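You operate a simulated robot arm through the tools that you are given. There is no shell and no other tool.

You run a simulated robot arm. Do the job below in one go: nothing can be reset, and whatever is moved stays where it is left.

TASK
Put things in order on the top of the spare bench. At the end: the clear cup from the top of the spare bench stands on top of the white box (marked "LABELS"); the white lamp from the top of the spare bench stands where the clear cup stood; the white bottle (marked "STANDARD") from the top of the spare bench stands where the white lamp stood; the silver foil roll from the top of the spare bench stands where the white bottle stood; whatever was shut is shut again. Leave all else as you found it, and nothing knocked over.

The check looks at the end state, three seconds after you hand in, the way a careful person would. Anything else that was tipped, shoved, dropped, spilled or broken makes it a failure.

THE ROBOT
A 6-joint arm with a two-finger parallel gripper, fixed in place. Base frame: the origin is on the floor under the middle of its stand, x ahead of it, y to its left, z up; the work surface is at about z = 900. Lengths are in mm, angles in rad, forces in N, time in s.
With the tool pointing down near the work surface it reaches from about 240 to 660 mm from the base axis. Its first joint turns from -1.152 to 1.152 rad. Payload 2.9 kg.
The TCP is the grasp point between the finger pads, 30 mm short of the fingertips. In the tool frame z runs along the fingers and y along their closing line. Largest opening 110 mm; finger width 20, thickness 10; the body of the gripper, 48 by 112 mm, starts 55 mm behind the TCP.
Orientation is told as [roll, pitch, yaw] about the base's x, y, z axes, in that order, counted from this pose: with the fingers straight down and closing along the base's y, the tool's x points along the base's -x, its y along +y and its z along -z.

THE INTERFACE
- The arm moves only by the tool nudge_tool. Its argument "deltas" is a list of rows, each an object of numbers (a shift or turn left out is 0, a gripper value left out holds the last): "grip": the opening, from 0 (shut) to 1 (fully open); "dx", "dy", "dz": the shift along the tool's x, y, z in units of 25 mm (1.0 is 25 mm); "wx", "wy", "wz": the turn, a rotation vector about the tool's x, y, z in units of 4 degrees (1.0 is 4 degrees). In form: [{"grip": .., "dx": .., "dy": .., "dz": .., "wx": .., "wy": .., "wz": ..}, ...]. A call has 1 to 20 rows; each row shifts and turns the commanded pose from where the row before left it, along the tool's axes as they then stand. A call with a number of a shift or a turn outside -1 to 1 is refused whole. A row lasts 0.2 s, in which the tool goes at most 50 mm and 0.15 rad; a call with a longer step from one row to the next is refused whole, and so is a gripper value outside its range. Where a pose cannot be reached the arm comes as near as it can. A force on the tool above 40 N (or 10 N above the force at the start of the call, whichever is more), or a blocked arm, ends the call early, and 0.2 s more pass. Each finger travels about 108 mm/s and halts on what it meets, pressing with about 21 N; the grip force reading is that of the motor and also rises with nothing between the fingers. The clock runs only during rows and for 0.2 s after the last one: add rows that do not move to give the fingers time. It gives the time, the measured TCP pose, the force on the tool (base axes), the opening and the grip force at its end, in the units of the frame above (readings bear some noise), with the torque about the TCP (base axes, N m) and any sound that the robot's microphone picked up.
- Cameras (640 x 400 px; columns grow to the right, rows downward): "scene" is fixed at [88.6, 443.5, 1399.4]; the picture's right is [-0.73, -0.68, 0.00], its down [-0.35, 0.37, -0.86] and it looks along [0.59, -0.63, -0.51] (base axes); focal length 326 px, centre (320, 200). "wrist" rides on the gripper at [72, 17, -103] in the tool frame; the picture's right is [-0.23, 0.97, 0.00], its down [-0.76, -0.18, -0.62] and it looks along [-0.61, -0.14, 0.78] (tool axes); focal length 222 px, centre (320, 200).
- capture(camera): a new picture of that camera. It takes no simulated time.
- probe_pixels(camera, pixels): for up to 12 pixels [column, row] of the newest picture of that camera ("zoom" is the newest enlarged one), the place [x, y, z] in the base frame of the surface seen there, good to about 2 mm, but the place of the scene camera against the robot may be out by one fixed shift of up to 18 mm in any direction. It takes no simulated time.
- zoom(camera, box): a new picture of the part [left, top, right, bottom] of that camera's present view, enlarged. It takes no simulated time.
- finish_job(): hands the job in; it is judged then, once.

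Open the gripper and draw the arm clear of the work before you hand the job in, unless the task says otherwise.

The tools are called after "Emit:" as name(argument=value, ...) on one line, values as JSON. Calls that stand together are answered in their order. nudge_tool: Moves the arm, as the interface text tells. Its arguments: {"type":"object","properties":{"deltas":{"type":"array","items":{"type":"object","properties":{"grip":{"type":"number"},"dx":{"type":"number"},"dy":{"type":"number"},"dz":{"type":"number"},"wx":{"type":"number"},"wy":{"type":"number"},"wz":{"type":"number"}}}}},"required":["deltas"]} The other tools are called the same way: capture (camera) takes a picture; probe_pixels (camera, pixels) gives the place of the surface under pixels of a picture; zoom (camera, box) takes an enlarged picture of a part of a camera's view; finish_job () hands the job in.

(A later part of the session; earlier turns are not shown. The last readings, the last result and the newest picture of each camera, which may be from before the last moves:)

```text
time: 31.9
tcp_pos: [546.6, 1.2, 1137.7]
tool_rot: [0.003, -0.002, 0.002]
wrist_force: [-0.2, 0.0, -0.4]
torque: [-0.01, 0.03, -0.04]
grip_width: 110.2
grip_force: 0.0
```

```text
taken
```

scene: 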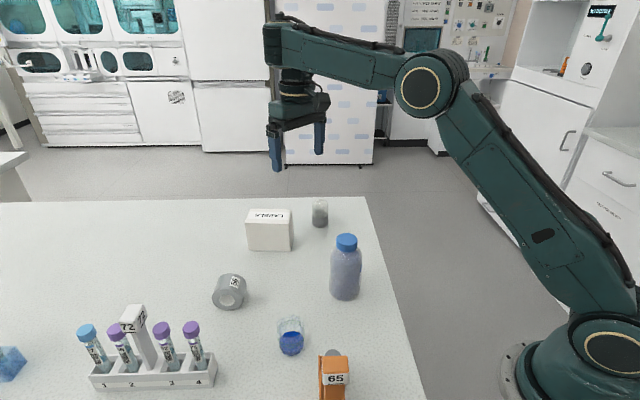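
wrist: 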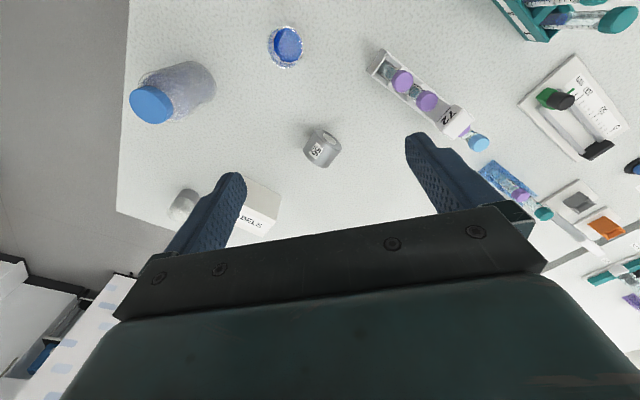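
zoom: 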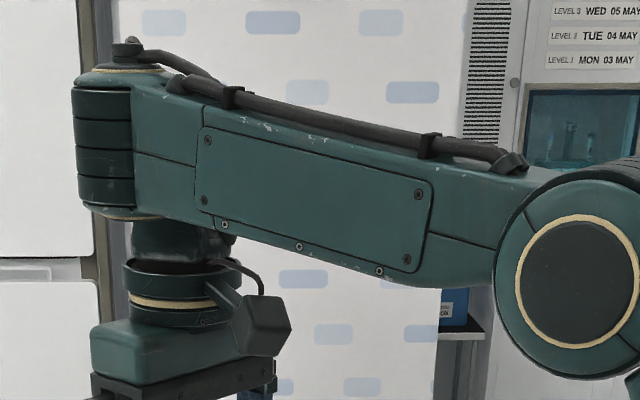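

The picture shows the forearm ending in a joint whose axis now coincides with the tool axis (wrist singular). I go back to (500, 0, 1208) and start sweeping the tool along a cone sideways and outward to carry the wrist to its other branch.

Emit:
nudge_tool(deltas=[{"dx": 0.3, "dz": -0.4}, {"dx": 0.5, "dz": -0.8}, {"dx": 0.5, "dz": -0.8}, {"dx": 0.4, "dz": -0.6}, {"dx": 0.1, "dz": -0.2}, {}])

Emit:
nudge_tool(deltas=[{"wy": -0.03, "wx": -0.457, "dx": -0.016, "dy": 0.248}, {"wy": -0.089, "wx": -0.449, "dx": -0.048, "dy": 0.244}, {"wy": -0.147, "wx": -0.434, "dx": -0.08, "dy": 0.236}, {"wy": -0.203, "wx": -0.411, "dx": -0.11, "dy": 0.224}, {"wy": -0.255, "wx": -0.38, "dx": -0.139, "dy": 0.207}, {"wy": -0.302, "wx": -0.345, "dx": -0.164, "dy": 0.188}, {}])

```text
time: 33.3
tcp_pos: [502.5, -0.7, 1209.0]
tool_rot: [0.004, -0.002, 0.002]
wrist_force: [-0.1, 0.5, 0.4]
torque: [0.01, 0.01, -0.02]
grip_width: 109.8
grip_force: 0.1
```

```text
time: 34.9
tcp_pos: [514.4, 30.0, 1211.0]
tool_rot: [0.179, -0.075, -0.008]
wrist_force: [-0.4, -0.6, 0.0]
torque: [0.0, -0.02, 0.03]
grip_width: 110.0
grip_force: 0.1
out of reach, approached as far as the arm can: row 1
```

The first quarter of the sweep went well apart from row 1. I continue the sweep to a quarter turn.

Emit:
nudge_tool(deltas=[{"wy": -0.345, "wx": -0.302, "dx": -0.188, "dy": 0.164}, {"wy": -0.38, "wx": -0.255, "dx": -0.207, "dy": 0.139}, {"wy": -0.411, "wx": -0.203, "dx": -0.224, "dy": 0.11}, {"wy": -0.434, "wx": -0.147, "dx": -0.236, "dy": 0.08}, {"wy": -0.449, "wx": -0.089, "dx": -0.244, "dy": 0.048}, {"wy": -0.457, "wx": -0.03, "dx": -0.248, "dy": 0.016}, {}])

Emit:
zoom(camera="scene", box=[200, 0, 440, 150])

```text
time: 36.5
tcp_pos: [558.1, 41.2, 1228.8]
tool_rot: [0.255, -0.241, -0.048]
wrist_force: [0.3, -0.8, 0.6]
torque: [0.01, 0.01, -0.01]
grip_width: 110.1
grip_force: 0.1
out of reach, approached as far as the arm can: row 4, 5, 6
```

```text
2.67 times, centred on (320, 75) of scene
```

zoom: 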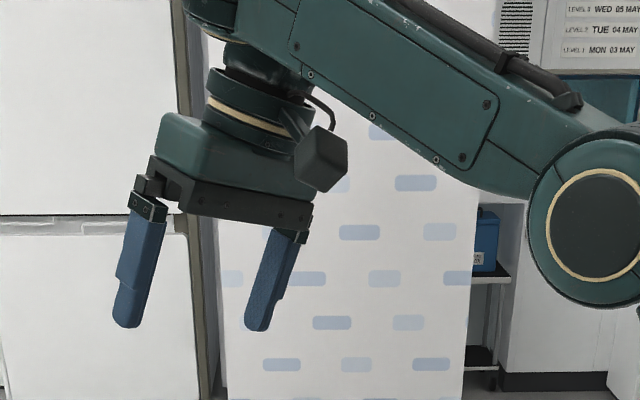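

Near a quarter turn it again ran into a limit (rows 4–6) and the forearm rose. I undo this sweep and will try the other side (−y).

Emit:
nudge_tool(deltas=[{"wy": 0.457, "wx": 0.03, "dx": 0.3, "dy": -0.016}, {"wy": 0.449, "wx": 0.089, "dx": 0.3, "dy": -0.048}, {"wy": 0.434, "wx": 0.147, "dx": 0.28, "dy": -0.05}, {"wy": 0.411, "wx": 0.203, "dx": 0.26, "dy": -0.1}, {"wy": 0.38, "wx": 0.255, "dx": 0.23, "dy": -0.1}, {"wy": 0.345, "wx": 0.302, "dx": 0.2, "dy": -0.12}, {"wy": 0.302, "wx": 0.345, "dx": 0.164, "dy": -0.15}, {"wy": 0.255, "wx": 0.38, "dx": 0.139, "dy": -0.2}, {"wy": 0.203, "wx": 0.411, "dx": 0.11, "dy": -0.224}, {"wy": 0.147, "wx": 0.434, "dx": 0.08, "dy": -0.22}, {"wy": 0.089, "wx": 0.449, "dx": 0.048, "dy": -0.22}, {"wy": 0.03, "wx": 0.457, "dx": 0.016, "dy": -0.22}, {}])

Emit:
capture(camera="scene")

```text
time: 39.3
tcp_pos: [509.1, 3.4, 1213.9]
tool_rot: [0.015, -0.003, 0.0]
wrist_force: [0.3, 0.1, -0.2]
torque: [-0.02, 0.0, -0.03]
grip_width: 110.1
grip_force: 0.0
```

```text
taken
```

scene: 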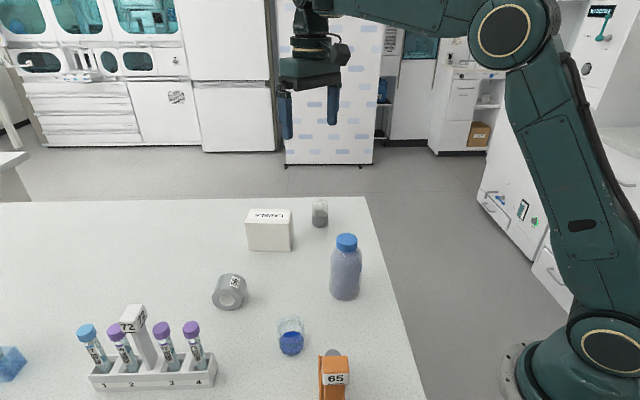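

Back at vertical. Now I try the same sweep on the −y side.

Emit:
nudge_tool(deltas=[{"wy": -0.03, "wx": 0.4, "dx": -0.016, "dy": -0.248}, {"wy": -0.089, "wx": 0.449, "dx": -0.048, "dy": -0.244}, {"wy": -0.147, "wx": 0.434, "dx": -0.08, "dy": -0.236}, {"wy": -0.203, "wx": 0.411, "dx": -0.11, "dy": -0.224}, {"wy": -0.255, "wx": 0.38, "dx": -0.139, "dy": -0.207}, {"wy": -0.302, "wx": 0.345, "dx": -0.164, "dy": -0.188}, {"wy": -0.345, "wx": 0.302, "dx": -0.188, "dy": -0.164}, {"wy": -0.38, "wx": 0.255, "dx": -0.207, "dy": -0.139}, {"wy": -0.411, "wx": 0.203, "dx": -0.224, "dy": -0.11}, {"wy": -0.434, "wx": 0.147, "dx": -0.236, "dy": -0.08}, {"wy": -0.449, "wx": 0.089, "dx": -0.244, "dy": -0.048}, {"wy": -0.457, "wx": 0.03, "dx": -0.248, "dy": -0.016}, {}])

Emit:
capture(camera="scene")

```text
time: 42.1
tcp_pos: [558.8, -28.6, 1223.8]
tool_rot: [-0.194, -0.227, 0.035]
wrist_force: [-0.5, 0.2, 0.1]
torque: [-0.01, -0.01, 0.02]
grip_width: 110.1
grip_force: 0.1
out of reach, approached as far as the arm can: row 1, 2, 3
```

```text
taken
```

scene: 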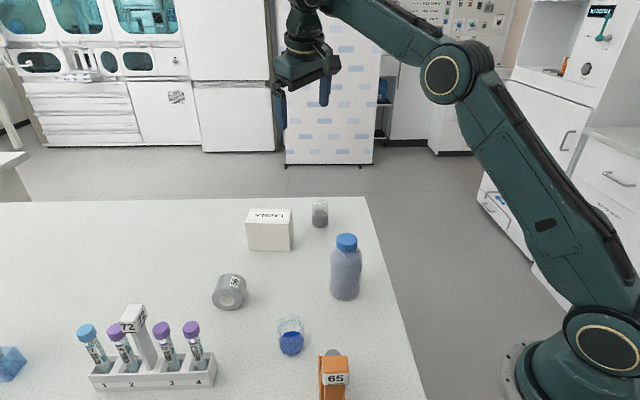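

This side only flagged the first rows. I carry on with the second half of the sweep, bringing the sideways tilt back while tilting further outward.

Emit:
nudge_tool(deltas=[{"wy": -0.457, "wx": -0.02, "dx": -0.248, "dy": 0.016}, {"wy": -0.449, "wx": -0.07, "dx": -0.244, "dy": 0.048}, {"wy": -0.434, "wx": -0.12, "dx": -0.236, "dy": 0.08}, {"wy": -0.411, "wx": -0.17, "dx": -0.224, "dy": 0.1}, {"wy": -0.38, "wx": -0.2, "dx": -0.207, "dy": 0.12}, {"wy": -0.345, "wx": -0.25, "dx": -0.188, "dy": 0.14}, {}])

Emit:
capture(camera="scene")

```text
time: 43.7
tcp_pos: [596.2, -15.3, 1235.3]
tool_rot: [-0.146, -0.393, 0.066]
wrist_force: [-0.5, -0.5, 0.4]
torque: [0.0, 0.01, -0.02]
grip_width: 110.2
grip_force: 0.0
out of reach, approached as far as the arm can: row 3, 6
```

```text
taken
```

scene: 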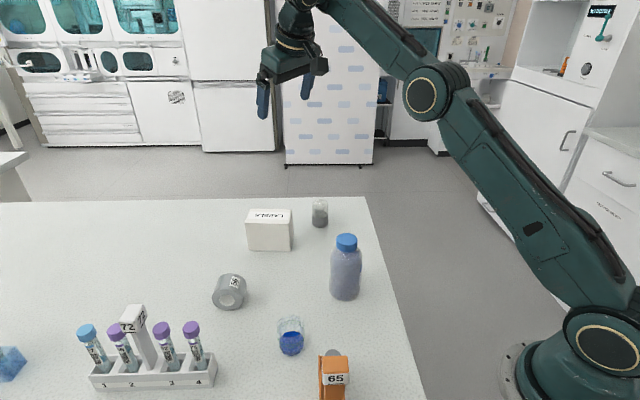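

The tool is now roughly square to the forearm with some sideways lean. I add more sideways lean first, then lower the arm with the orientation held, to see whether the wrist passes over.

Emit:
nudge_tool(deltas=[{"wx": 0.4, "dy": -0.22}, {"wx": 0.4, "dy": -0.22}, {"wx": 0.4, "dy": -0.22}, {"wx": 0.4, "dy": -0.22}, {}])

Emit:
nudge_tool(deltas=[{"dx": 0.15, "dy": 0.1, "dz": 0.36}, {"dx": 0.15, "dy": 0.1, "dz": 0.36}, {"dx": 0.15, "dy": 0.1, "dz": 0.36}, {"dx": 0.15, "dy": 0.1, "dz": 0.36}, {}])

Emit:
capture(camera="scene")

```text
time: 44.9
tcp_pos: [595.2, -37.8, 1240.8]
tool_rot: [-0.26, -0.394, 0.066]
wrist_force: [0.1, -0.7, 0.9]
torque: [-0.03, 0.01, 0.02]
grip_width: 110.0
grip_force: 0.1
```

```text
time: 46.1
tcp_pos: [615.0, -36.3, 1211.8]
tool_rot: [-0.256, -0.396, 0.068]
wrist_force: [0.8, -0.2, -0.5]
torque: [0.02, 0.01, 0.0]
grip_width: 110.2
grip_force: 0.0
out of reach, approached as far as the arm can: row 1, 2, 3, 4
```

```text
taken
```

scene: 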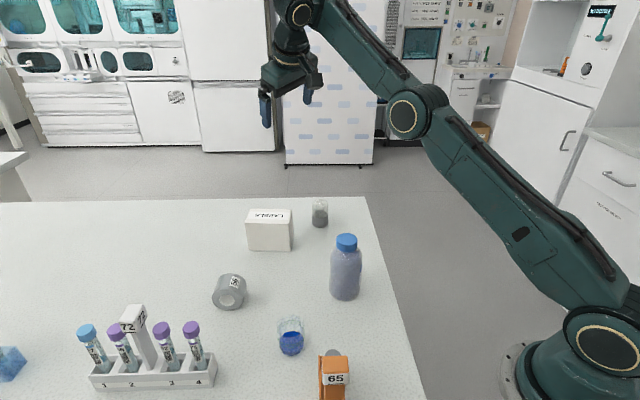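

Now a ring-faced joint shows at the forearm's end (300,12). I zoom in to see the wrist's build.

Emit:
zoom(camera="scene", box=[230, 0, 450, 137])

Emit:
probe_pixels(camera="scene", pixels=[[300, 12], [313, 5], [290, 50], [293, 62], [405, 115], [340, 30], [370, 70], [330, 50], [605, 345], [265, 100], [308, 90]])

```text
2.91 times, centred on (340, 68) of scene
```

zoom: 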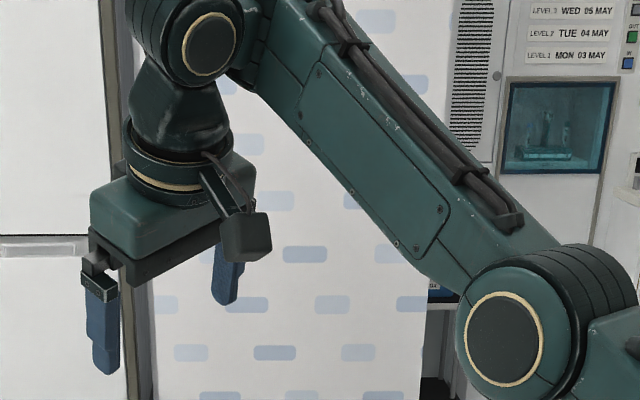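

```text
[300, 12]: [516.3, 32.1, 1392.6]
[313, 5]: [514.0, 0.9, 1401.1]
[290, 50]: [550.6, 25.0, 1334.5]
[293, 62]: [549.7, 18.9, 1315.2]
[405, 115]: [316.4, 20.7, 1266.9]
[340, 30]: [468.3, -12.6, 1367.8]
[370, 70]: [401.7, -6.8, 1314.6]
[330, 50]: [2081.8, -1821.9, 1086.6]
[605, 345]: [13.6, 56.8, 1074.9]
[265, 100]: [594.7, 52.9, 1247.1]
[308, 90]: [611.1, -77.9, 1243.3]
```

The geometry of the wrist is still unclear, so I return the tool to vertical near (545, 0, 1140), where the whole wrist is in view, to inspect it closely with depth probes.

Emit:
nudge_tool(deltas=[{"wx": -0.4, "dy": 0.22}, {"wx": -0.4, "dy": 0.22}, {"wx": -0.4, "dy": 0.22}, {"wx": -0.4, "dy": 0.22}, {"wy": 0.5, "wx": -0.1, "dx": 0.3}, {"wy": 0.5, "wx": -0.1, "dx": 0.3}, {"wy": 0.5, "wx": -0.2, "dx": 0.3}, {"wy": 0.5, "wx": -0.2, "dx": 0.3}, {"wy": 0.5, "wx": -0.2, "dx": 0.3}, {"wy": 0.5, "wx": -0.2, "dx": 0.3}, {"wy": 0.5, "wx": -0.2, "dx": 0.3}, {"wy": 0.5, "wx": -0.2, "dx": 0.3}, {"wy": 0.5, "wx": -0.2, "dx": 0.3}, {"wy": 0.5, "wx": -0.2, "dx": 0.3}, {"wy": 0.5, "wx": -0.2, "dx": 0.3}, {}])

Emit:
capture(camera="scene")

Emit:
zoom(camera="scene", box=[230, 0, 450, 137])

```text
time: 49.5
tcp_pos: [544.3, -16.9, 1190.8]
tool_rot: [-0.008, -0.036, 0.038]
wrist_force: [0.3, -0.2, -0.6]
torque: [0.01, -0.02, 0.0]
grip_width: 110.0
grip_force: 0.0
out of reach, approached as far as the arm can: row 15
```

```text
taken
```

scene: 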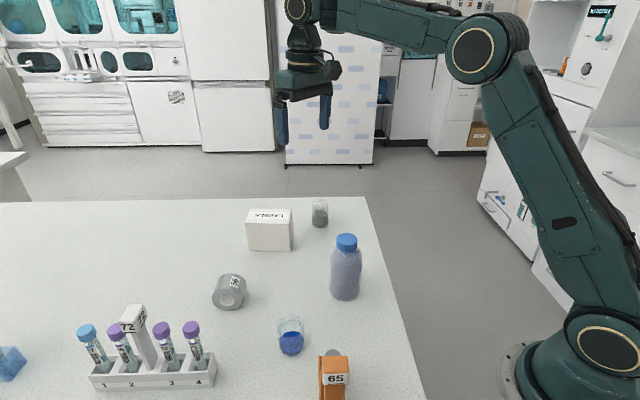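

```text
2.91 times, centred on (340, 68) of scene
```

zoom: 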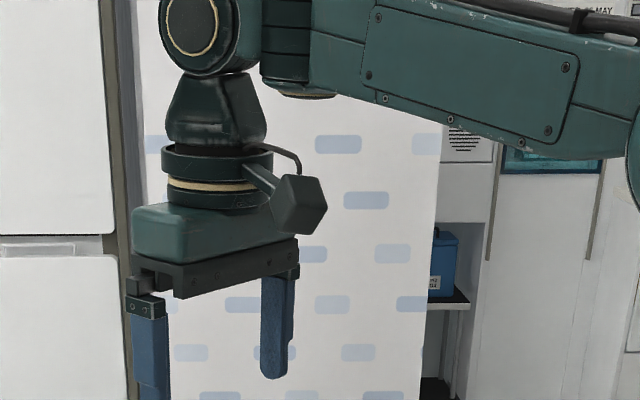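

Now the build is clear: the forearm ends in a vertical-axis joint (zoom (285,50)) and the next joint (disc at (190,15)) now sits outward of it, properly aligned, unlike before. So I try straight down again in small steps from here.

Emit:
nudge_tool(deltas=[{"dz": 0.2}, {"dz": 0.4}, {"dz": 0.4}, {"dz": 0.4}, {"dz": 0.4}, {"dz": 0.2}, {}])

Emit:
zoom(camera="scene", box=[230, 0, 450, 137])

```text
time: 51.1
tcp_pos: [546.4, -17.5, 1141.1]
tool_rot: [0.002, -0.014, 0.037]
wrist_force: [0.4, 0.0, 0.5]
torque: [-0.03, 0.01, -0.03]
grip_width: 109.7
grip_force: 0.1
```

```text
2.91 times, centred on (340, 68) of scene
```

zoom: 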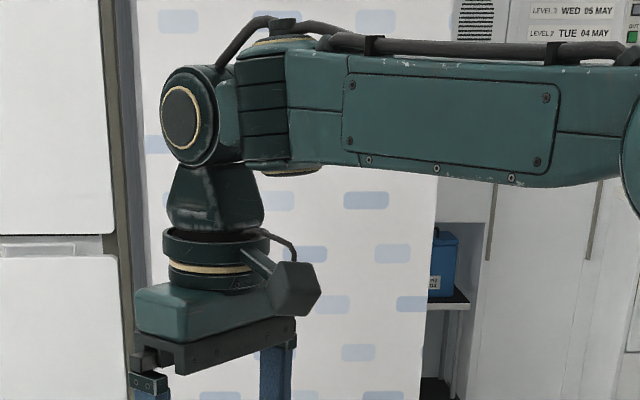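

No flags now, and the wrist is aligned with the forearm nearly horizontal. I continue straight down to about z=1085 (fingertips 1055, well above box top 980 and bottle top 1031).

Emit:
nudge_tool(deltas=[{"dz": 0.3}, {"dz": 0.5}, {"dz": 0.5}, {"dz": 0.5}, {"dz": 0.4}, {}])

Emit:
zoom(camera="scene", box=[230, 0, 450, 137])

```text
time: 52.5
tcp_pos: [545.3, -18.7, 1087.0]
tool_rot: [0.001, -0.014, 0.039]
wrist_force: [0.7, 0.1, -0.4]
torque: [0.03, 0.01, 0.0]
grip_width: 110.0
grip_force: 0.0
```

```text
2.91 times, centred on (340, 68) of scene
```

zoom: 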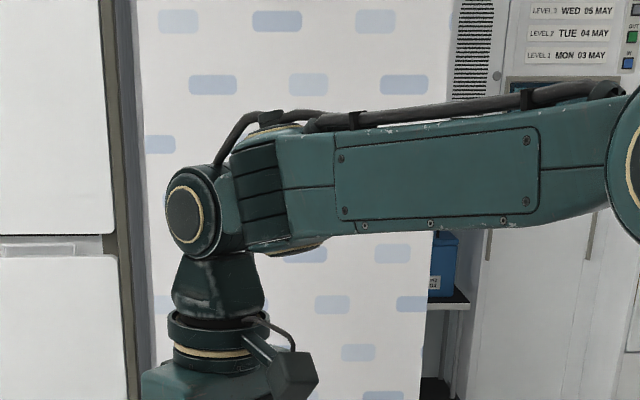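

The arm is now in its working branch, with the forearm sloping down. I square up the tool and travel at z≈1087 to above the cup (≈354, 213) for a close look.

Emit:
nudge_tool(deltas=[{"wy": 0.2, "wz": 0.56}, {"dx": 0.4, "dy": 0.5}, {"dx": 0.74, "dy": 0.9}, {"dx": 0.74, "dy": 0.9}, {"dx": 0.74, "dy": 0.9}, {"dx": 0.74, "dy": 0.9}, {"dx": 0.74, "dy": 0.9}, {"dx": 0.74, "dy": 0.9}, {"dx": 0.74, "dy": 0.9}, {"dx": 0.74, "dy": 0.9}, {"dx": 0.74, "dy": 0.9}, {"dx": 0.56, "dy": 0.7}, {}])

Emit:
capture(camera="wrist")

```text
time: 55.3
tcp_pos: [356.1, 216.5, 1085.5]
tool_rot: [0.003, 0.0, -0.002]
wrist_force: [-0.7, -0.1, -0.7]
torque: [-0.02, 0.01, -0.04]
grip_width: 109.8
grip_force: 0.1
```

```text
taken
```

wrist: 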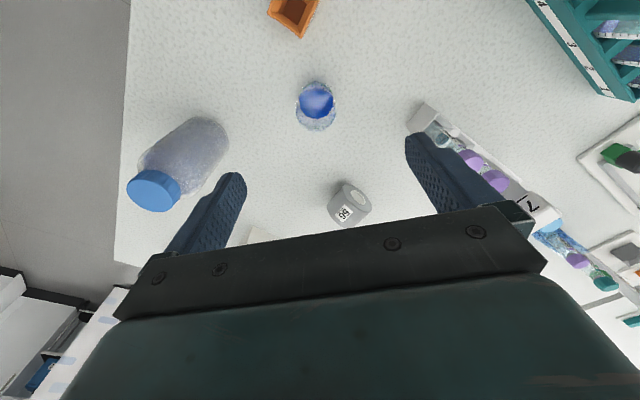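

The cup is well in view at (316,105). I zoom and probe its rim, walls and bench around it.

Emit:
zoom(camera="wrist", box=[276, 70, 356, 145])

Emit:
probe_pixels(camera="zoom", pixels=[[320, 100], [200, 150], [430, 150], [320, 200], [320, 150], [320, 300], [320, 380], [180, 240], [460, 260], [250, 90], [400, 90], [320, 250]])

```text
5.33 times, centred on (316, 108) of wrist
```

zoom: 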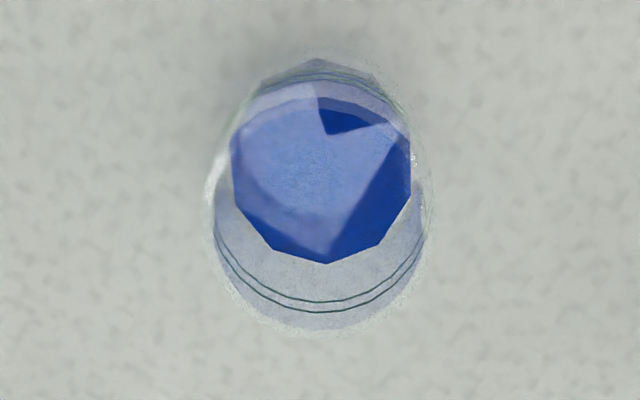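

```text
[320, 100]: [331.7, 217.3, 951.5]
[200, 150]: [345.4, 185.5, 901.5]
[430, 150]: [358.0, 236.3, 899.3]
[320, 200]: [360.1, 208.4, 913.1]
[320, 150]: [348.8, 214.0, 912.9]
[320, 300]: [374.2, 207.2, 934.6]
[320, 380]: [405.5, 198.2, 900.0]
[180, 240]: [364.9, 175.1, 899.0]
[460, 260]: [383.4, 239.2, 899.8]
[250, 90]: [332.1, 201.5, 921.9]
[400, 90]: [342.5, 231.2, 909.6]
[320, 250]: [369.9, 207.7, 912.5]
```

I probe along the cup's green ring lines to fit its circle.

Emit:
probe_pixels(camera="zoom", pixels=[[224, 250], [240, 274], [262, 290], [290, 299], [340, 300], [370, 292], [395, 275], [412, 253], [320, 311], [270, 302], [380, 296], [300, 325]])

Emit:
zoom(camera="scene", box=[262, 305, 318, 365])

Emit:
probe_pixels(camera="zoom", pixels=[[250, 238], [270, 254], [290, 263], [320, 267], [350, 264], [380, 252], [400, 236], [325, 283], [325, 119], [270, 122], [380, 120], [325, 103]])

```text
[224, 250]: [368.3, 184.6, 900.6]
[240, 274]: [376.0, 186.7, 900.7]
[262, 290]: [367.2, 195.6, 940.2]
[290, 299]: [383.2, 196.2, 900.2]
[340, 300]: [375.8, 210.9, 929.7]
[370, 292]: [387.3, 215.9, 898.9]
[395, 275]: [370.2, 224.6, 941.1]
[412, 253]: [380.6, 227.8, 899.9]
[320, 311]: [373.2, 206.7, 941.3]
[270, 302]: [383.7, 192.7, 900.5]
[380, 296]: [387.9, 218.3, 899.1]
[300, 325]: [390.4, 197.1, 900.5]
```

```text
6.67 times, centred on (290, 335) of scene
```

zoom: 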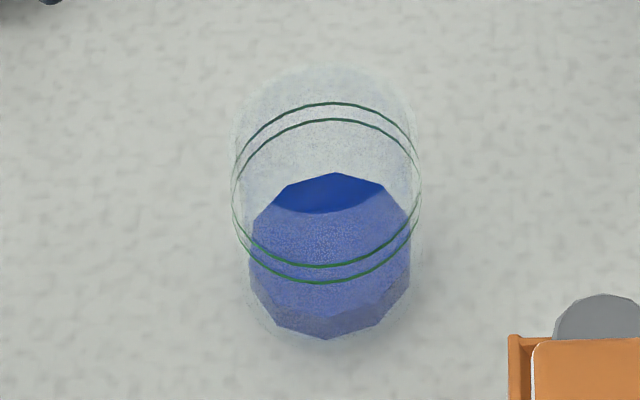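

```text
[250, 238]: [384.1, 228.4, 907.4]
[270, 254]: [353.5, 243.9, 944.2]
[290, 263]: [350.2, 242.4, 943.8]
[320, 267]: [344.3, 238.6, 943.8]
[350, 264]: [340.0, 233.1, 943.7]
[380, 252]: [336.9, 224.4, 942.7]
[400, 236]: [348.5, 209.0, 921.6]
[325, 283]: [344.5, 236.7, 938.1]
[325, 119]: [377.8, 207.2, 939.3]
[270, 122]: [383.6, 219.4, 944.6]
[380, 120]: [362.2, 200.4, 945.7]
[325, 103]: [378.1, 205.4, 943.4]
```

The ring points fit a circle centred at ≈(353, 212) with radius ≈22.5. Before descending I check how far the orange "65" rack and the other rack reach toward the gripper and its camera.

Emit:
zoom(camera="wrist", box=[240, 0, 400, 100])

Emit:
probe_pixels(camera="wrist", pixels=[[302, 36], [270, 14], [316, 12], [290, 10], [268, 3], [420, 104], [408, 125], [440, 125], [440, 160], [355, 195], [340, 215], [160, 190]])

Emit:
probe_pixels(camera="scene", pixels=[[322, 360], [347, 360], [324, 372], [346, 384], [332, 353], [338, 352], [320, 390], [345, 395]])

```text
4.00 times, centred on (320, 50) of wrist
```

zoom: 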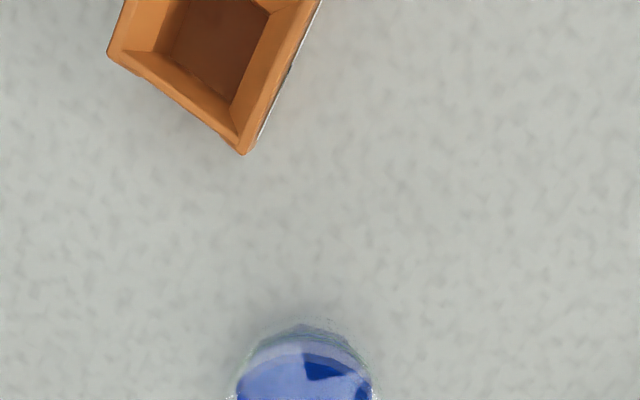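

```text
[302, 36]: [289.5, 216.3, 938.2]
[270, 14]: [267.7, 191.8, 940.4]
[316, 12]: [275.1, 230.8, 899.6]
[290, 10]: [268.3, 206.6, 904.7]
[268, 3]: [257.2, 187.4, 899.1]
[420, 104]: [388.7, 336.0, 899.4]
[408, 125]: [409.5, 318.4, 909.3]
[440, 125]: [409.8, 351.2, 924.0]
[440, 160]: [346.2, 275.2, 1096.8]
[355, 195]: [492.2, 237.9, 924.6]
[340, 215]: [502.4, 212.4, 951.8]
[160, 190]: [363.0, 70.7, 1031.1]
```

```text
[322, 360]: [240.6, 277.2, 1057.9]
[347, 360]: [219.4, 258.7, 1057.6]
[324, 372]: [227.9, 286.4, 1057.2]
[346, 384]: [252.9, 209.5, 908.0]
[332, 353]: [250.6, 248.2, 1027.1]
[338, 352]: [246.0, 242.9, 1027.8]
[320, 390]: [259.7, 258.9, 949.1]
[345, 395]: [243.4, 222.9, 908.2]
```

The orange rack's tube cap (z≈1020 at (243,238)) would be close to the wrist camera at yaw 0, so I turn the tool to yaw −45°, where fingers and camera are clear of everything.

Emit:
nudge_tool(deltas=[{"wz": 0.5}, {"wz": 1}, {"wz": 1}, {"wz": 1}, {"wz": 1}, {"wz": 1}, {"wz": 1}, {"wz": 1}, {"wz": 1}, {"wz": 1}, {"wz": 1}, {"wz": 0.75}, {}])

Emit:
capture(camera="wrist")

Emit:
capture(camera="scene")

```text
time: 58.1
tcp_pos: [355.9, 215.2, 1085.9]
tool_rot: [0.0, 0.001, -0.787]
wrist_force: [0.2, 0.1, -1.1]
torque: [-0.03, -0.01, 0.01]
grip_width: 109.7
grip_force: 0.1
```

```text
taken
```

wrist: 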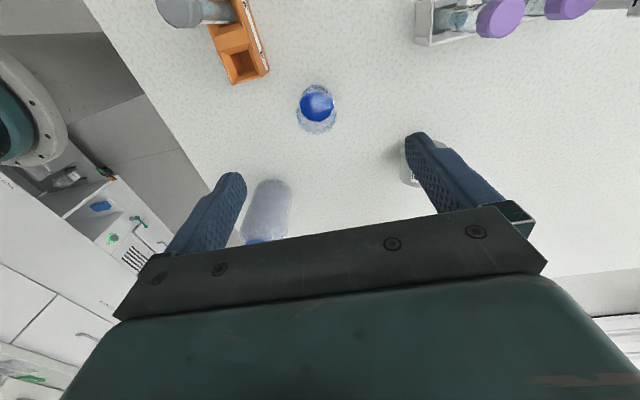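

```text
taken
```

scene: 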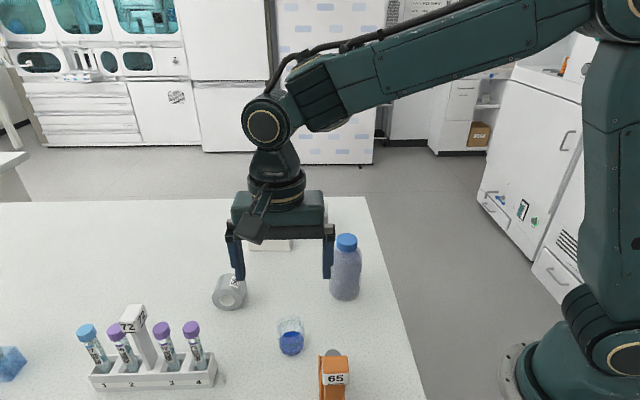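

I zoom on the cup from this angle to double-check its centre across the fingers.

Emit:
zoom(camera="wrist", box=[276, 70, 356, 145])

Emit:
probe_pixels(camera="zoom", pixels=[[320, 304], [320, 313], [280, 297], [360, 297], [250, 284], [400, 275], [320, 75], [300, 90], [340, 90], [270, 100], [320, 325], [320, 332]])

```text
5.33 times, centred on (316, 108) of wrist
```

zoom: 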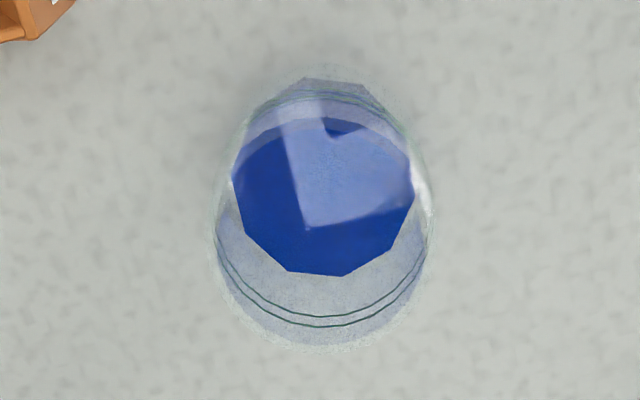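

```text
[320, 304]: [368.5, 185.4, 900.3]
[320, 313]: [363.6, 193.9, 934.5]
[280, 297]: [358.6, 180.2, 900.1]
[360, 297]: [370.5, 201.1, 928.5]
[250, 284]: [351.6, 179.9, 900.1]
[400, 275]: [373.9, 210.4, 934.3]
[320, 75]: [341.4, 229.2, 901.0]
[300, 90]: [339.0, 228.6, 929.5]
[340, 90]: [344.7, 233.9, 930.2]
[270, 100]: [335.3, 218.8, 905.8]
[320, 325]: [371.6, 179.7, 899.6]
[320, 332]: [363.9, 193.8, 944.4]
```

The centre agrees at ≈(352.8, 212.2). I shift 4 mm to line up and descend with open fingers to TCP z≈940 (fingertips at 910).

Emit:
nudge_tool(deltas=[{"dy": -0.172, "dz": 0.3}, {"dz": 0.7}, {"dz": 0.7}, {"dz": 0.7}, {"dz": 0.7}, {"dz": 0.6}, {"dz": 0.6}, {"dz": 0.6}, {"dz": 0.5}, {"dz": 0.44}, {}, {}])

Emit:
capture(camera="wrist")

Emit:
capture(camera="scene")

```text
time: 60.7
tcp_pos: [353.3, 212.3, 940.5]
tool_rot: [0.001, 0.001, -0.788]
wrist_force: [-0.1, -0.9, -0.5]
torque: [0.0, 0.03, -0.03]
grip_width: 110.1
grip_force: 0.1
```

```text
taken
```

wrist: 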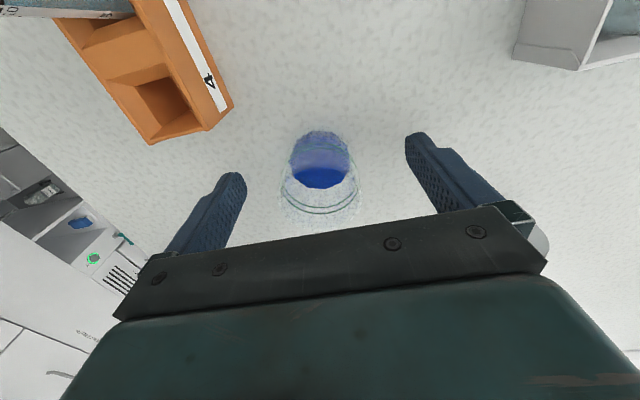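

```text
taken
```

scene: 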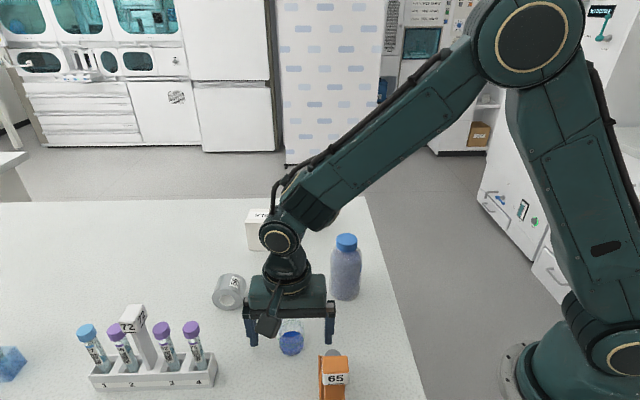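

The cup stands centred between the fingers. I close gently in steps.

Emit:
nudge_tool(deltas=[{"grip": 0.8}, {"grip": 0.6}, {"grip": 0.5}, {"grip": 0.45}, {"grip": 0.42}, {"grip": 0.4}, {"grip": 0.38}, {"grip": 0.35}, {"grip": 0.35}, {"grip": 0.35}])

Emit:
capture(camera="wrist")

```text
time: 62.9
tcp_pos: [353.7, 210.8, 940.3]
tool_rot: [0.001, 0.001, -0.789]
wrist_force: [0.3, 0.0, 1.3]
torque: [0.0, 0.01, 0.02]
grip_width: 44.6
grip_force: 21.1
```

```text
taken
```

wrist: 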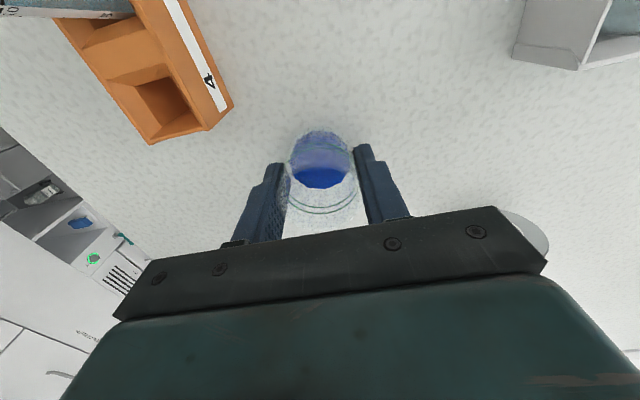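

Gripped at 44.6 mm with 21 N. I lift slowly straight up by 105 mm.

Emit:
nudge_tool(deltas=[{"dz": -0.1}, {"dz": -0.2}, {"dz": -0.3}, {"dz": -0.4}, {"dz": -0.4}, {"dz": -0.4}, {"dz": -0.4}, {"dz": -0.4}, {"dz": -0.4}, {"dz": -0.4}, {"dz": -0.4}, {"dz": -0.3}, {"dz": -0.1}, {}])

Emit:
capture(camera="wrist")

Emit:
capture(camera="scene")

```text
time: 65.9
tcp_pos: [352.6, 212.0, 1047.1]
tool_rot: [0.002, 0.003, -0.787]
wrist_force: [0.0, 0.3, -1.4]
torque: [-0.01, 0.0, -0.01]
grip_width: 44.6
grip_force: 21.3
```

```text
taken
```

wrist: 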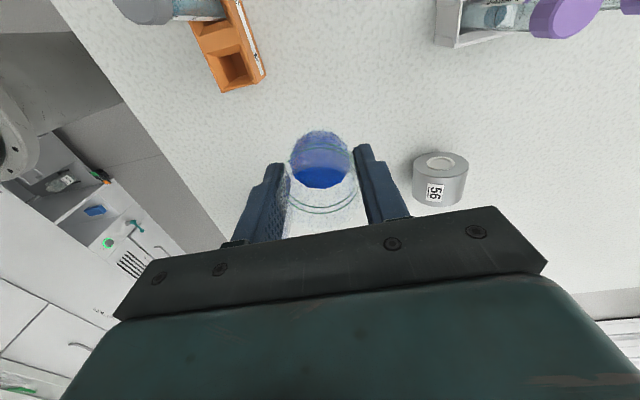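

```text
taken
```

scene: 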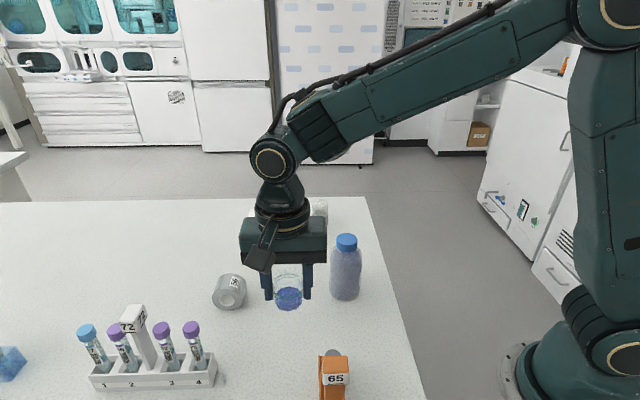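

The cup is lifted and upright in the fingers. I carry it smoothly at the same height to above the box centre (592.3, 57.3).

Emit:
nudge_tool(deltas=[{"dx": -0.3, "dy": 0.065}, {"dx": -0.6, "dy": 0.129}, {"dx": -0.8, "dy": 0.172}, {"dx": -0.9, "dy": 0.194}, {"dx": -0.9, "dy": 0.194}, {"dx": -0.9, "dy": 0.194}, {"dx": -0.9, "dy": 0.194}, {"dx": -0.9, "dy": 0.194}, {"dx": -0.9, "dy": 0.194}, {"dx": -0.9, "dy": 0.194}, {"dx": -0.9, "dy": 0.194}, {"dx": -0.8, "dy": 0.172}, {"dx": -0.6, "dy": 0.129}, {"dx": -0.4, "dy": 0.086}, {"dx": -0.3, "dy": 0.065}, {"dx": -0.16, "dy": 0.034}, {}, {}])

Emit:
capture(camera="wrist")

Emit:
capture(camera="scene")

```text
time: 69.7
tcp_pos: [592.0, 59.0, 1045.7]
tool_rot: [0.003, 0.003, -0.787]
wrist_force: [0.5, 0.1, -0.4]
torque: [-0.04, 0.01, -0.02]
grip_width: 44.8
grip_force: 21.3
```

```text
taken
```

wrist: 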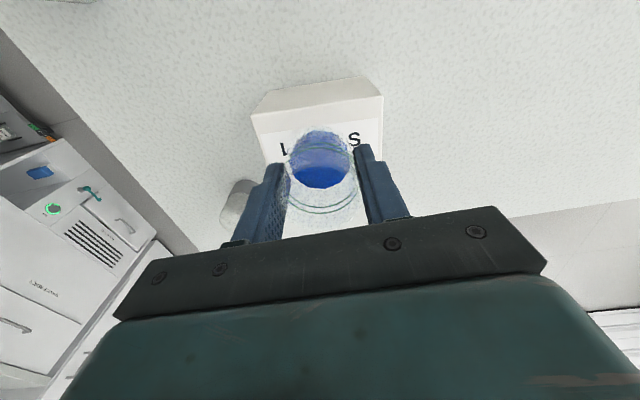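

```text
taken
```

scene: 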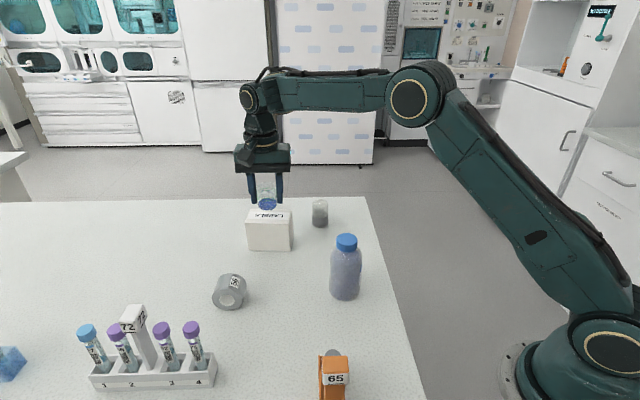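

The cup is over the box; I verify the alignment by zooming and probing the box-top corners from here.

Emit:
zoom(camera="wrist", box=[230, 60, 410, 220])

Emit:
probe_pixels(camera="wrist", pixels=[[255, 113], [381, 98], [362, 78], [266, 92], [265, 150], [381, 140], [300, 90], [330, 86]])

```text
2.50 times, centred on (320, 140) of wrist
```

zoom: 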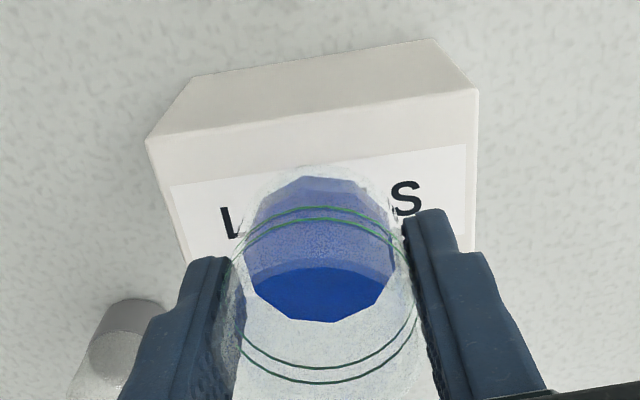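

```text
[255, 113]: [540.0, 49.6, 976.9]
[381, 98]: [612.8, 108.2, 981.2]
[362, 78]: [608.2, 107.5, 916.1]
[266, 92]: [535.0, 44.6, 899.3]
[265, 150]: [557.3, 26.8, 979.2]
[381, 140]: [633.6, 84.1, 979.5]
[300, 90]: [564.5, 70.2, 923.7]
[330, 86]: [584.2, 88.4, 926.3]
```

Alignment is right within ~1–2 mm. I lower the cup: first 22 mm, then in fine steps until contact.

Emit:
nudge_tool(deltas=[{"dx": -0.05, "dz": 0.1}, {"dz": 0.2}, {"dz": 0.2}, {"dz": 0.15}, {"dz": 0.12}, {"dz": 0.08}, {"dz": 0.05}, {}])

Emit:
nudge_tool(deltas=[{"dz": 0.03}, {"dz": 0.03}, {}])

```text
time: 71.5
tcp_pos: [593.7, 57.6, 1023.2]
tool_rot: [0.004, 0.002, -0.788]
wrist_force: [-0.6, 0.4, -1.3]
torque: [-0.04, -0.01, 0.01]
grip_width: 44.6
grip_force: 21.1
```

```text
time: 72.3
tcp_pos: [593.4, 57.0, 1020.3]
tool_rot: [0.001, 0.0, -0.788]
wrist_force: [0.6, -0.3, 1.8]
torque: [0.0, 0.03, 0.03]
grip_width: 44.8
grip_force: 21.0
```

The vertical force rose from about −1.3 to +1.8 N, so the cup touches or nearly touches. I take one more half-millimetre step to be sure.

Emit:
nudge_tool(deltas=[{"dz": 0.02}, {}, {}])

Emit:
zoom(camera="scene", box=[220, 150, 320, 260])

```text
time: 73.1
tcp_pos: [593.8, 56.2, 1020.6]
tool_rot: [0.002, 0.003, -0.786]
wrist_force: [-1.0, -0.5, 4.1]
torque: [-0.07, 0.11, 0.03]
grip_width: 44.9
grip_force: 21.2
```

```text
3.64 times, centred on (270, 205) of scene
```

zoom: 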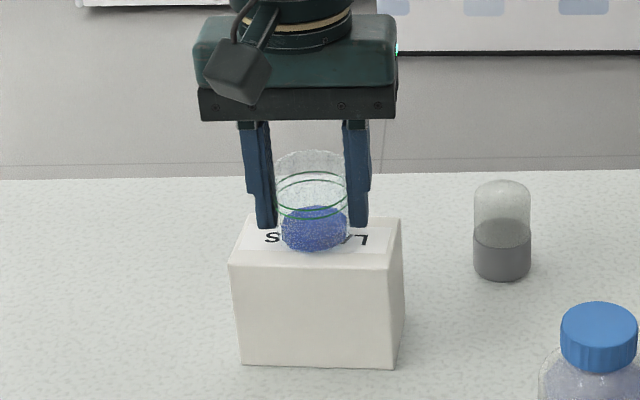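

The cup rests on the box top (force +4 N). I open slowly, then check.

Emit:
nudge_tool(deltas=[{"grip": 0.41}, {"grip": 0.42}, {"grip": 0.44}, {"grip": 0.47}, {"grip": 0.52}, {"grip": 0.6}, {"grip": 0.7}, {"grip": 0.75}, {}])

Emit:
zoom(camera="scene", box=[220, 150, 320, 260])

Emit:
capture(camera="wrist")

```text
time: 75.1
tcp_pos: [593.9, 57.6, 1020.5]
tool_rot: [0.002, 0.002, -0.785]
wrist_force: [-0.2, -0.2, 0.7]
torque: [0.0, 0.0, 0.0]
grip_width: 82.5
grip_force: 0.0
```

```text
3.64 times, centred on (270, 205) of scene
```

zoom: 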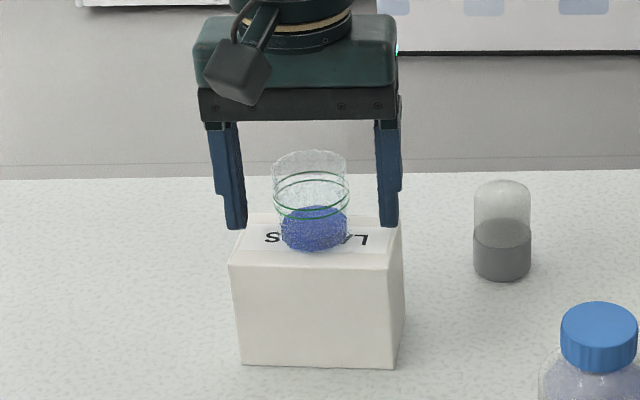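

```text
taken
```

wrist: 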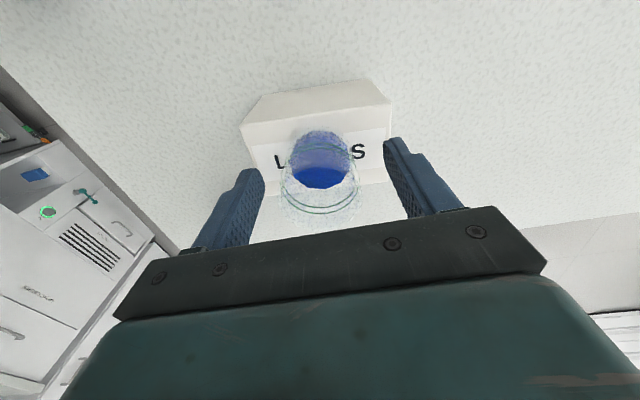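

The cup stands centred on the box. I back the open fingers away: up 20 mm, then sideways out along the tool's +x (the cup passes between the fingers).

Emit:
nudge_tool(deltas=[{"dz": -0.2}, {"dz": -0.4}, {"dz": -0.3}, {"dx": 0.3}, {"dx": 0.5}, {"dx": 0.7}, {"dx": 0.8}, {"dx": 0.8}, {"dx": 0.8}, {"dx": 0.5}, {"dx": 0.2}, {}])

Emit:
zoom(camera="scene", box=[200, 130, 360, 260])

```text
time: 77.7
tcp_pos: [511.9, 138.8, 1044.4]
tool_rot: [0.002, 0.001, -0.787]
wrist_force: [0.3, -0.7, -1.4]
torque: [0.0, -0.02, -0.01]
grip_width: 82.2
grip_force: 0.1
```

```text
3.08 times, centred on (280, 195) of scene
```

zoom: 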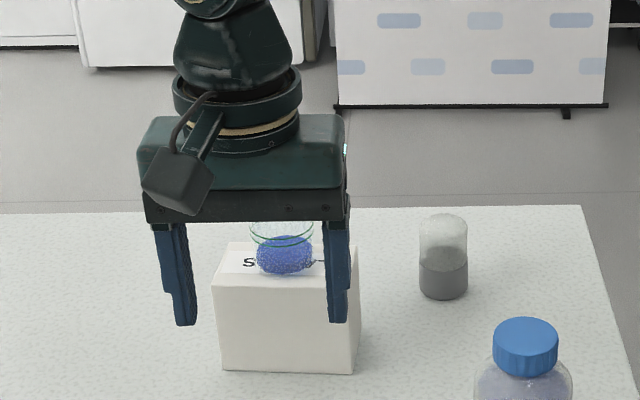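

The cup stays put. I turn back to yaw 0 and open fully, then swing around on the inner side (x≈470) toward the lamp.

Emit:
nudge_tool(deltas=[{"wz": -0.5, "grip": 0.9}, {"wz": -1, "grip": 1.0}, {"wz": -1}, {"wz": -1}, {"wz": -1}, {"wz": -1}, {"wz": -1}, {"wz": -1}, {"wz": -1}, {"wz": -1}, {"wz": -1}, {"wz": -0.78}, {}])

Emit:
nudge_tool(deltas=[{"dx": 0.3, "dy": -0.3}, {"dx": 0.5, "dy": -0.6}, {"dx": 0.5, "dy": -0.9}, {"dx": 0.4, "dy": -0.9}, {"dy": -0.9}, {"dy": -0.9}, {"dy": -0.9}, {"dy": -0.9}, {"dy": -0.9}, {"dy": -0.8}, {"dy": -0.5}, {"dy": -0.3}, {}])

Emit:
capture(camera="wrist")

```text
time: 80.5
tcp_pos: [512.2, 138.2, 1044.8]
tool_rot: [0.001, 0.0, 0.002]
wrist_force: [0.0, -0.3, 0.5]
torque: [-0.03, 0.0, -0.05]
grip_width: 110.1
grip_force: 0.1
```

```text
time: 83.3
tcp_pos: [468.3, -83.4, 1042.9]
tool_rot: [0.001, 0.0, 0.003]
wrist_force: [0.2, 0.4, 0.3]
torque: [-0.01, 0.01, -0.02]
grip_width: 110.0
grip_force: 0.0
```

```text
taken
```

wrist: 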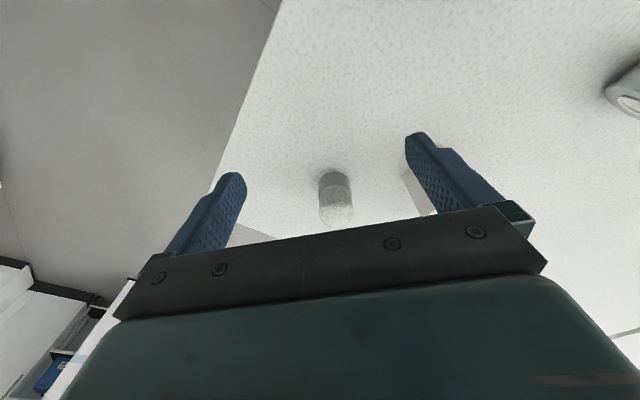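

The lamp is in view at (335,200). I zoom in and probe its foot and dome to find its centre.

Emit:
zoom(camera="wrist", box=[295, 155, 375, 235])

Emit:
probe_pixels(camera="zoom", pixels=[[320, 90], [260, 120], [380, 120], [320, 150], [250, 170], [390, 170], [320, 220], [320, 270], [260, 240], [385, 240], [320, 330], [320, 70]])

```text
5.00 times, centred on (335, 195) of wrist
```

zoom: 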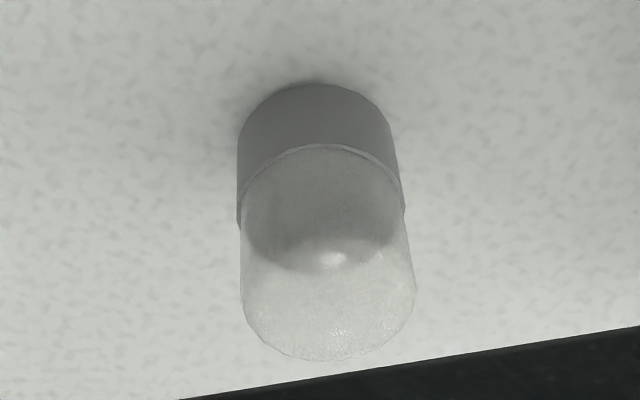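

```text
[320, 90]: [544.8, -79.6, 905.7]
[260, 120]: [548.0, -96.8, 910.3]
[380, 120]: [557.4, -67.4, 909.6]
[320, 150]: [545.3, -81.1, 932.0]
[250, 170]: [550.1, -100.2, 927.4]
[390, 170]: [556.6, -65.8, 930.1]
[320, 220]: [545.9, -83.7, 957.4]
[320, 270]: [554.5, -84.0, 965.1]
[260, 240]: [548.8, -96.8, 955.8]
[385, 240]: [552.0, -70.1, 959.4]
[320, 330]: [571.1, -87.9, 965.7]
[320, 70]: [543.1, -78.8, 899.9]
```

The lamp's centre comes out at ≈(564, −84), about 39 mm across and 66 mm high. I move above it, then check the view before descending.

Emit:
nudge_tool(deltas=[{"dx": -0.3}, {"dx": -0.6}, {"dx": -0.8}, {"dx": -0.8}, {"dx": -0.7}, {"dx": -0.4}, {"dx": -0.24}, {}, {}])

Emit:
capture(camera="wrist")

Emit:
capture(camera="scene")

```text
time: 85.3
tcp_pos: [566.5, -82.7, 1044.0]
tool_rot: [0.001, 0.0, 0.0]
wrist_force: [0.1, -0.7, -0.2]
torque: [-0.01, 0.07, 0.0]
grip_width: 109.8
grip_force: 0.1
```

```text
taken
```

wrist: 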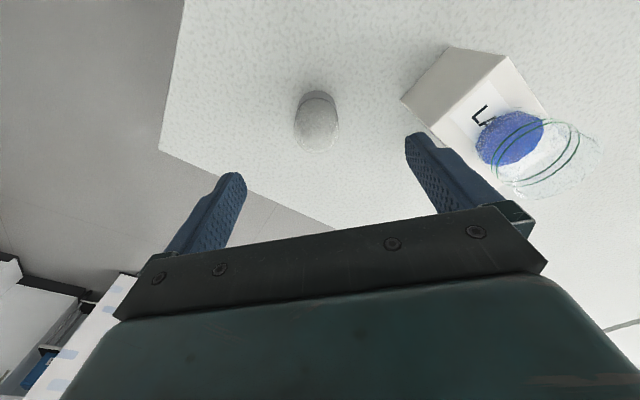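

```text
taken
```

scene: 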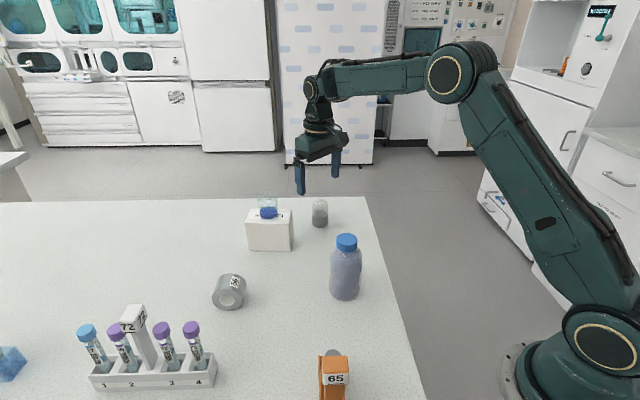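

From here I refine the lamp centre and also measure the bench edges near this spot (the bottle must stand here later).

Emit:
zoom(camera="wrist", box=[276, 75, 356, 165])

Emit:
probe_pixels(camera="zoom", pixels=[[330, 75], [260, 110], [390, 110], [255, 160], [420, 160], [330, 140], [330, 220], [250, 240], [410, 240], [330, 310], [280, 330], [370, 330]])

Emit:
probe_pixels(camera="wrist", pixels=[[166, 148], [180, 30], [175, 80], [250, 187], [320, 220], [230, 120], [300, 190]])

```text
4.44 times, centred on (316, 120) of wrist
```

zoom: 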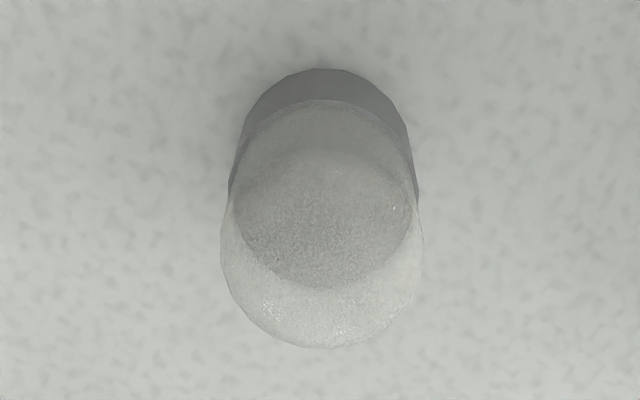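

```text
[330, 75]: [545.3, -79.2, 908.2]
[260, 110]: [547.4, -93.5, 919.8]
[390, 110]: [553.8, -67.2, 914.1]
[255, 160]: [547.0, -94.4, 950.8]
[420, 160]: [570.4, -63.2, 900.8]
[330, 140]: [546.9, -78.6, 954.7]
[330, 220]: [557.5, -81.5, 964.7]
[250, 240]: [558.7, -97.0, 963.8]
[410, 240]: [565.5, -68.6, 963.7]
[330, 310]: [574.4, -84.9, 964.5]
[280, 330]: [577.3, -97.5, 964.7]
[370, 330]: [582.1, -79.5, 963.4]
```

```text
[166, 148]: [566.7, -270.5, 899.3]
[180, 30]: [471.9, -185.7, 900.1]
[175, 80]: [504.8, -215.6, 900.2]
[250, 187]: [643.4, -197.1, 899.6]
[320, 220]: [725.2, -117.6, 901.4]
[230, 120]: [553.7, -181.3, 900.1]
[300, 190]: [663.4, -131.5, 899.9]
```

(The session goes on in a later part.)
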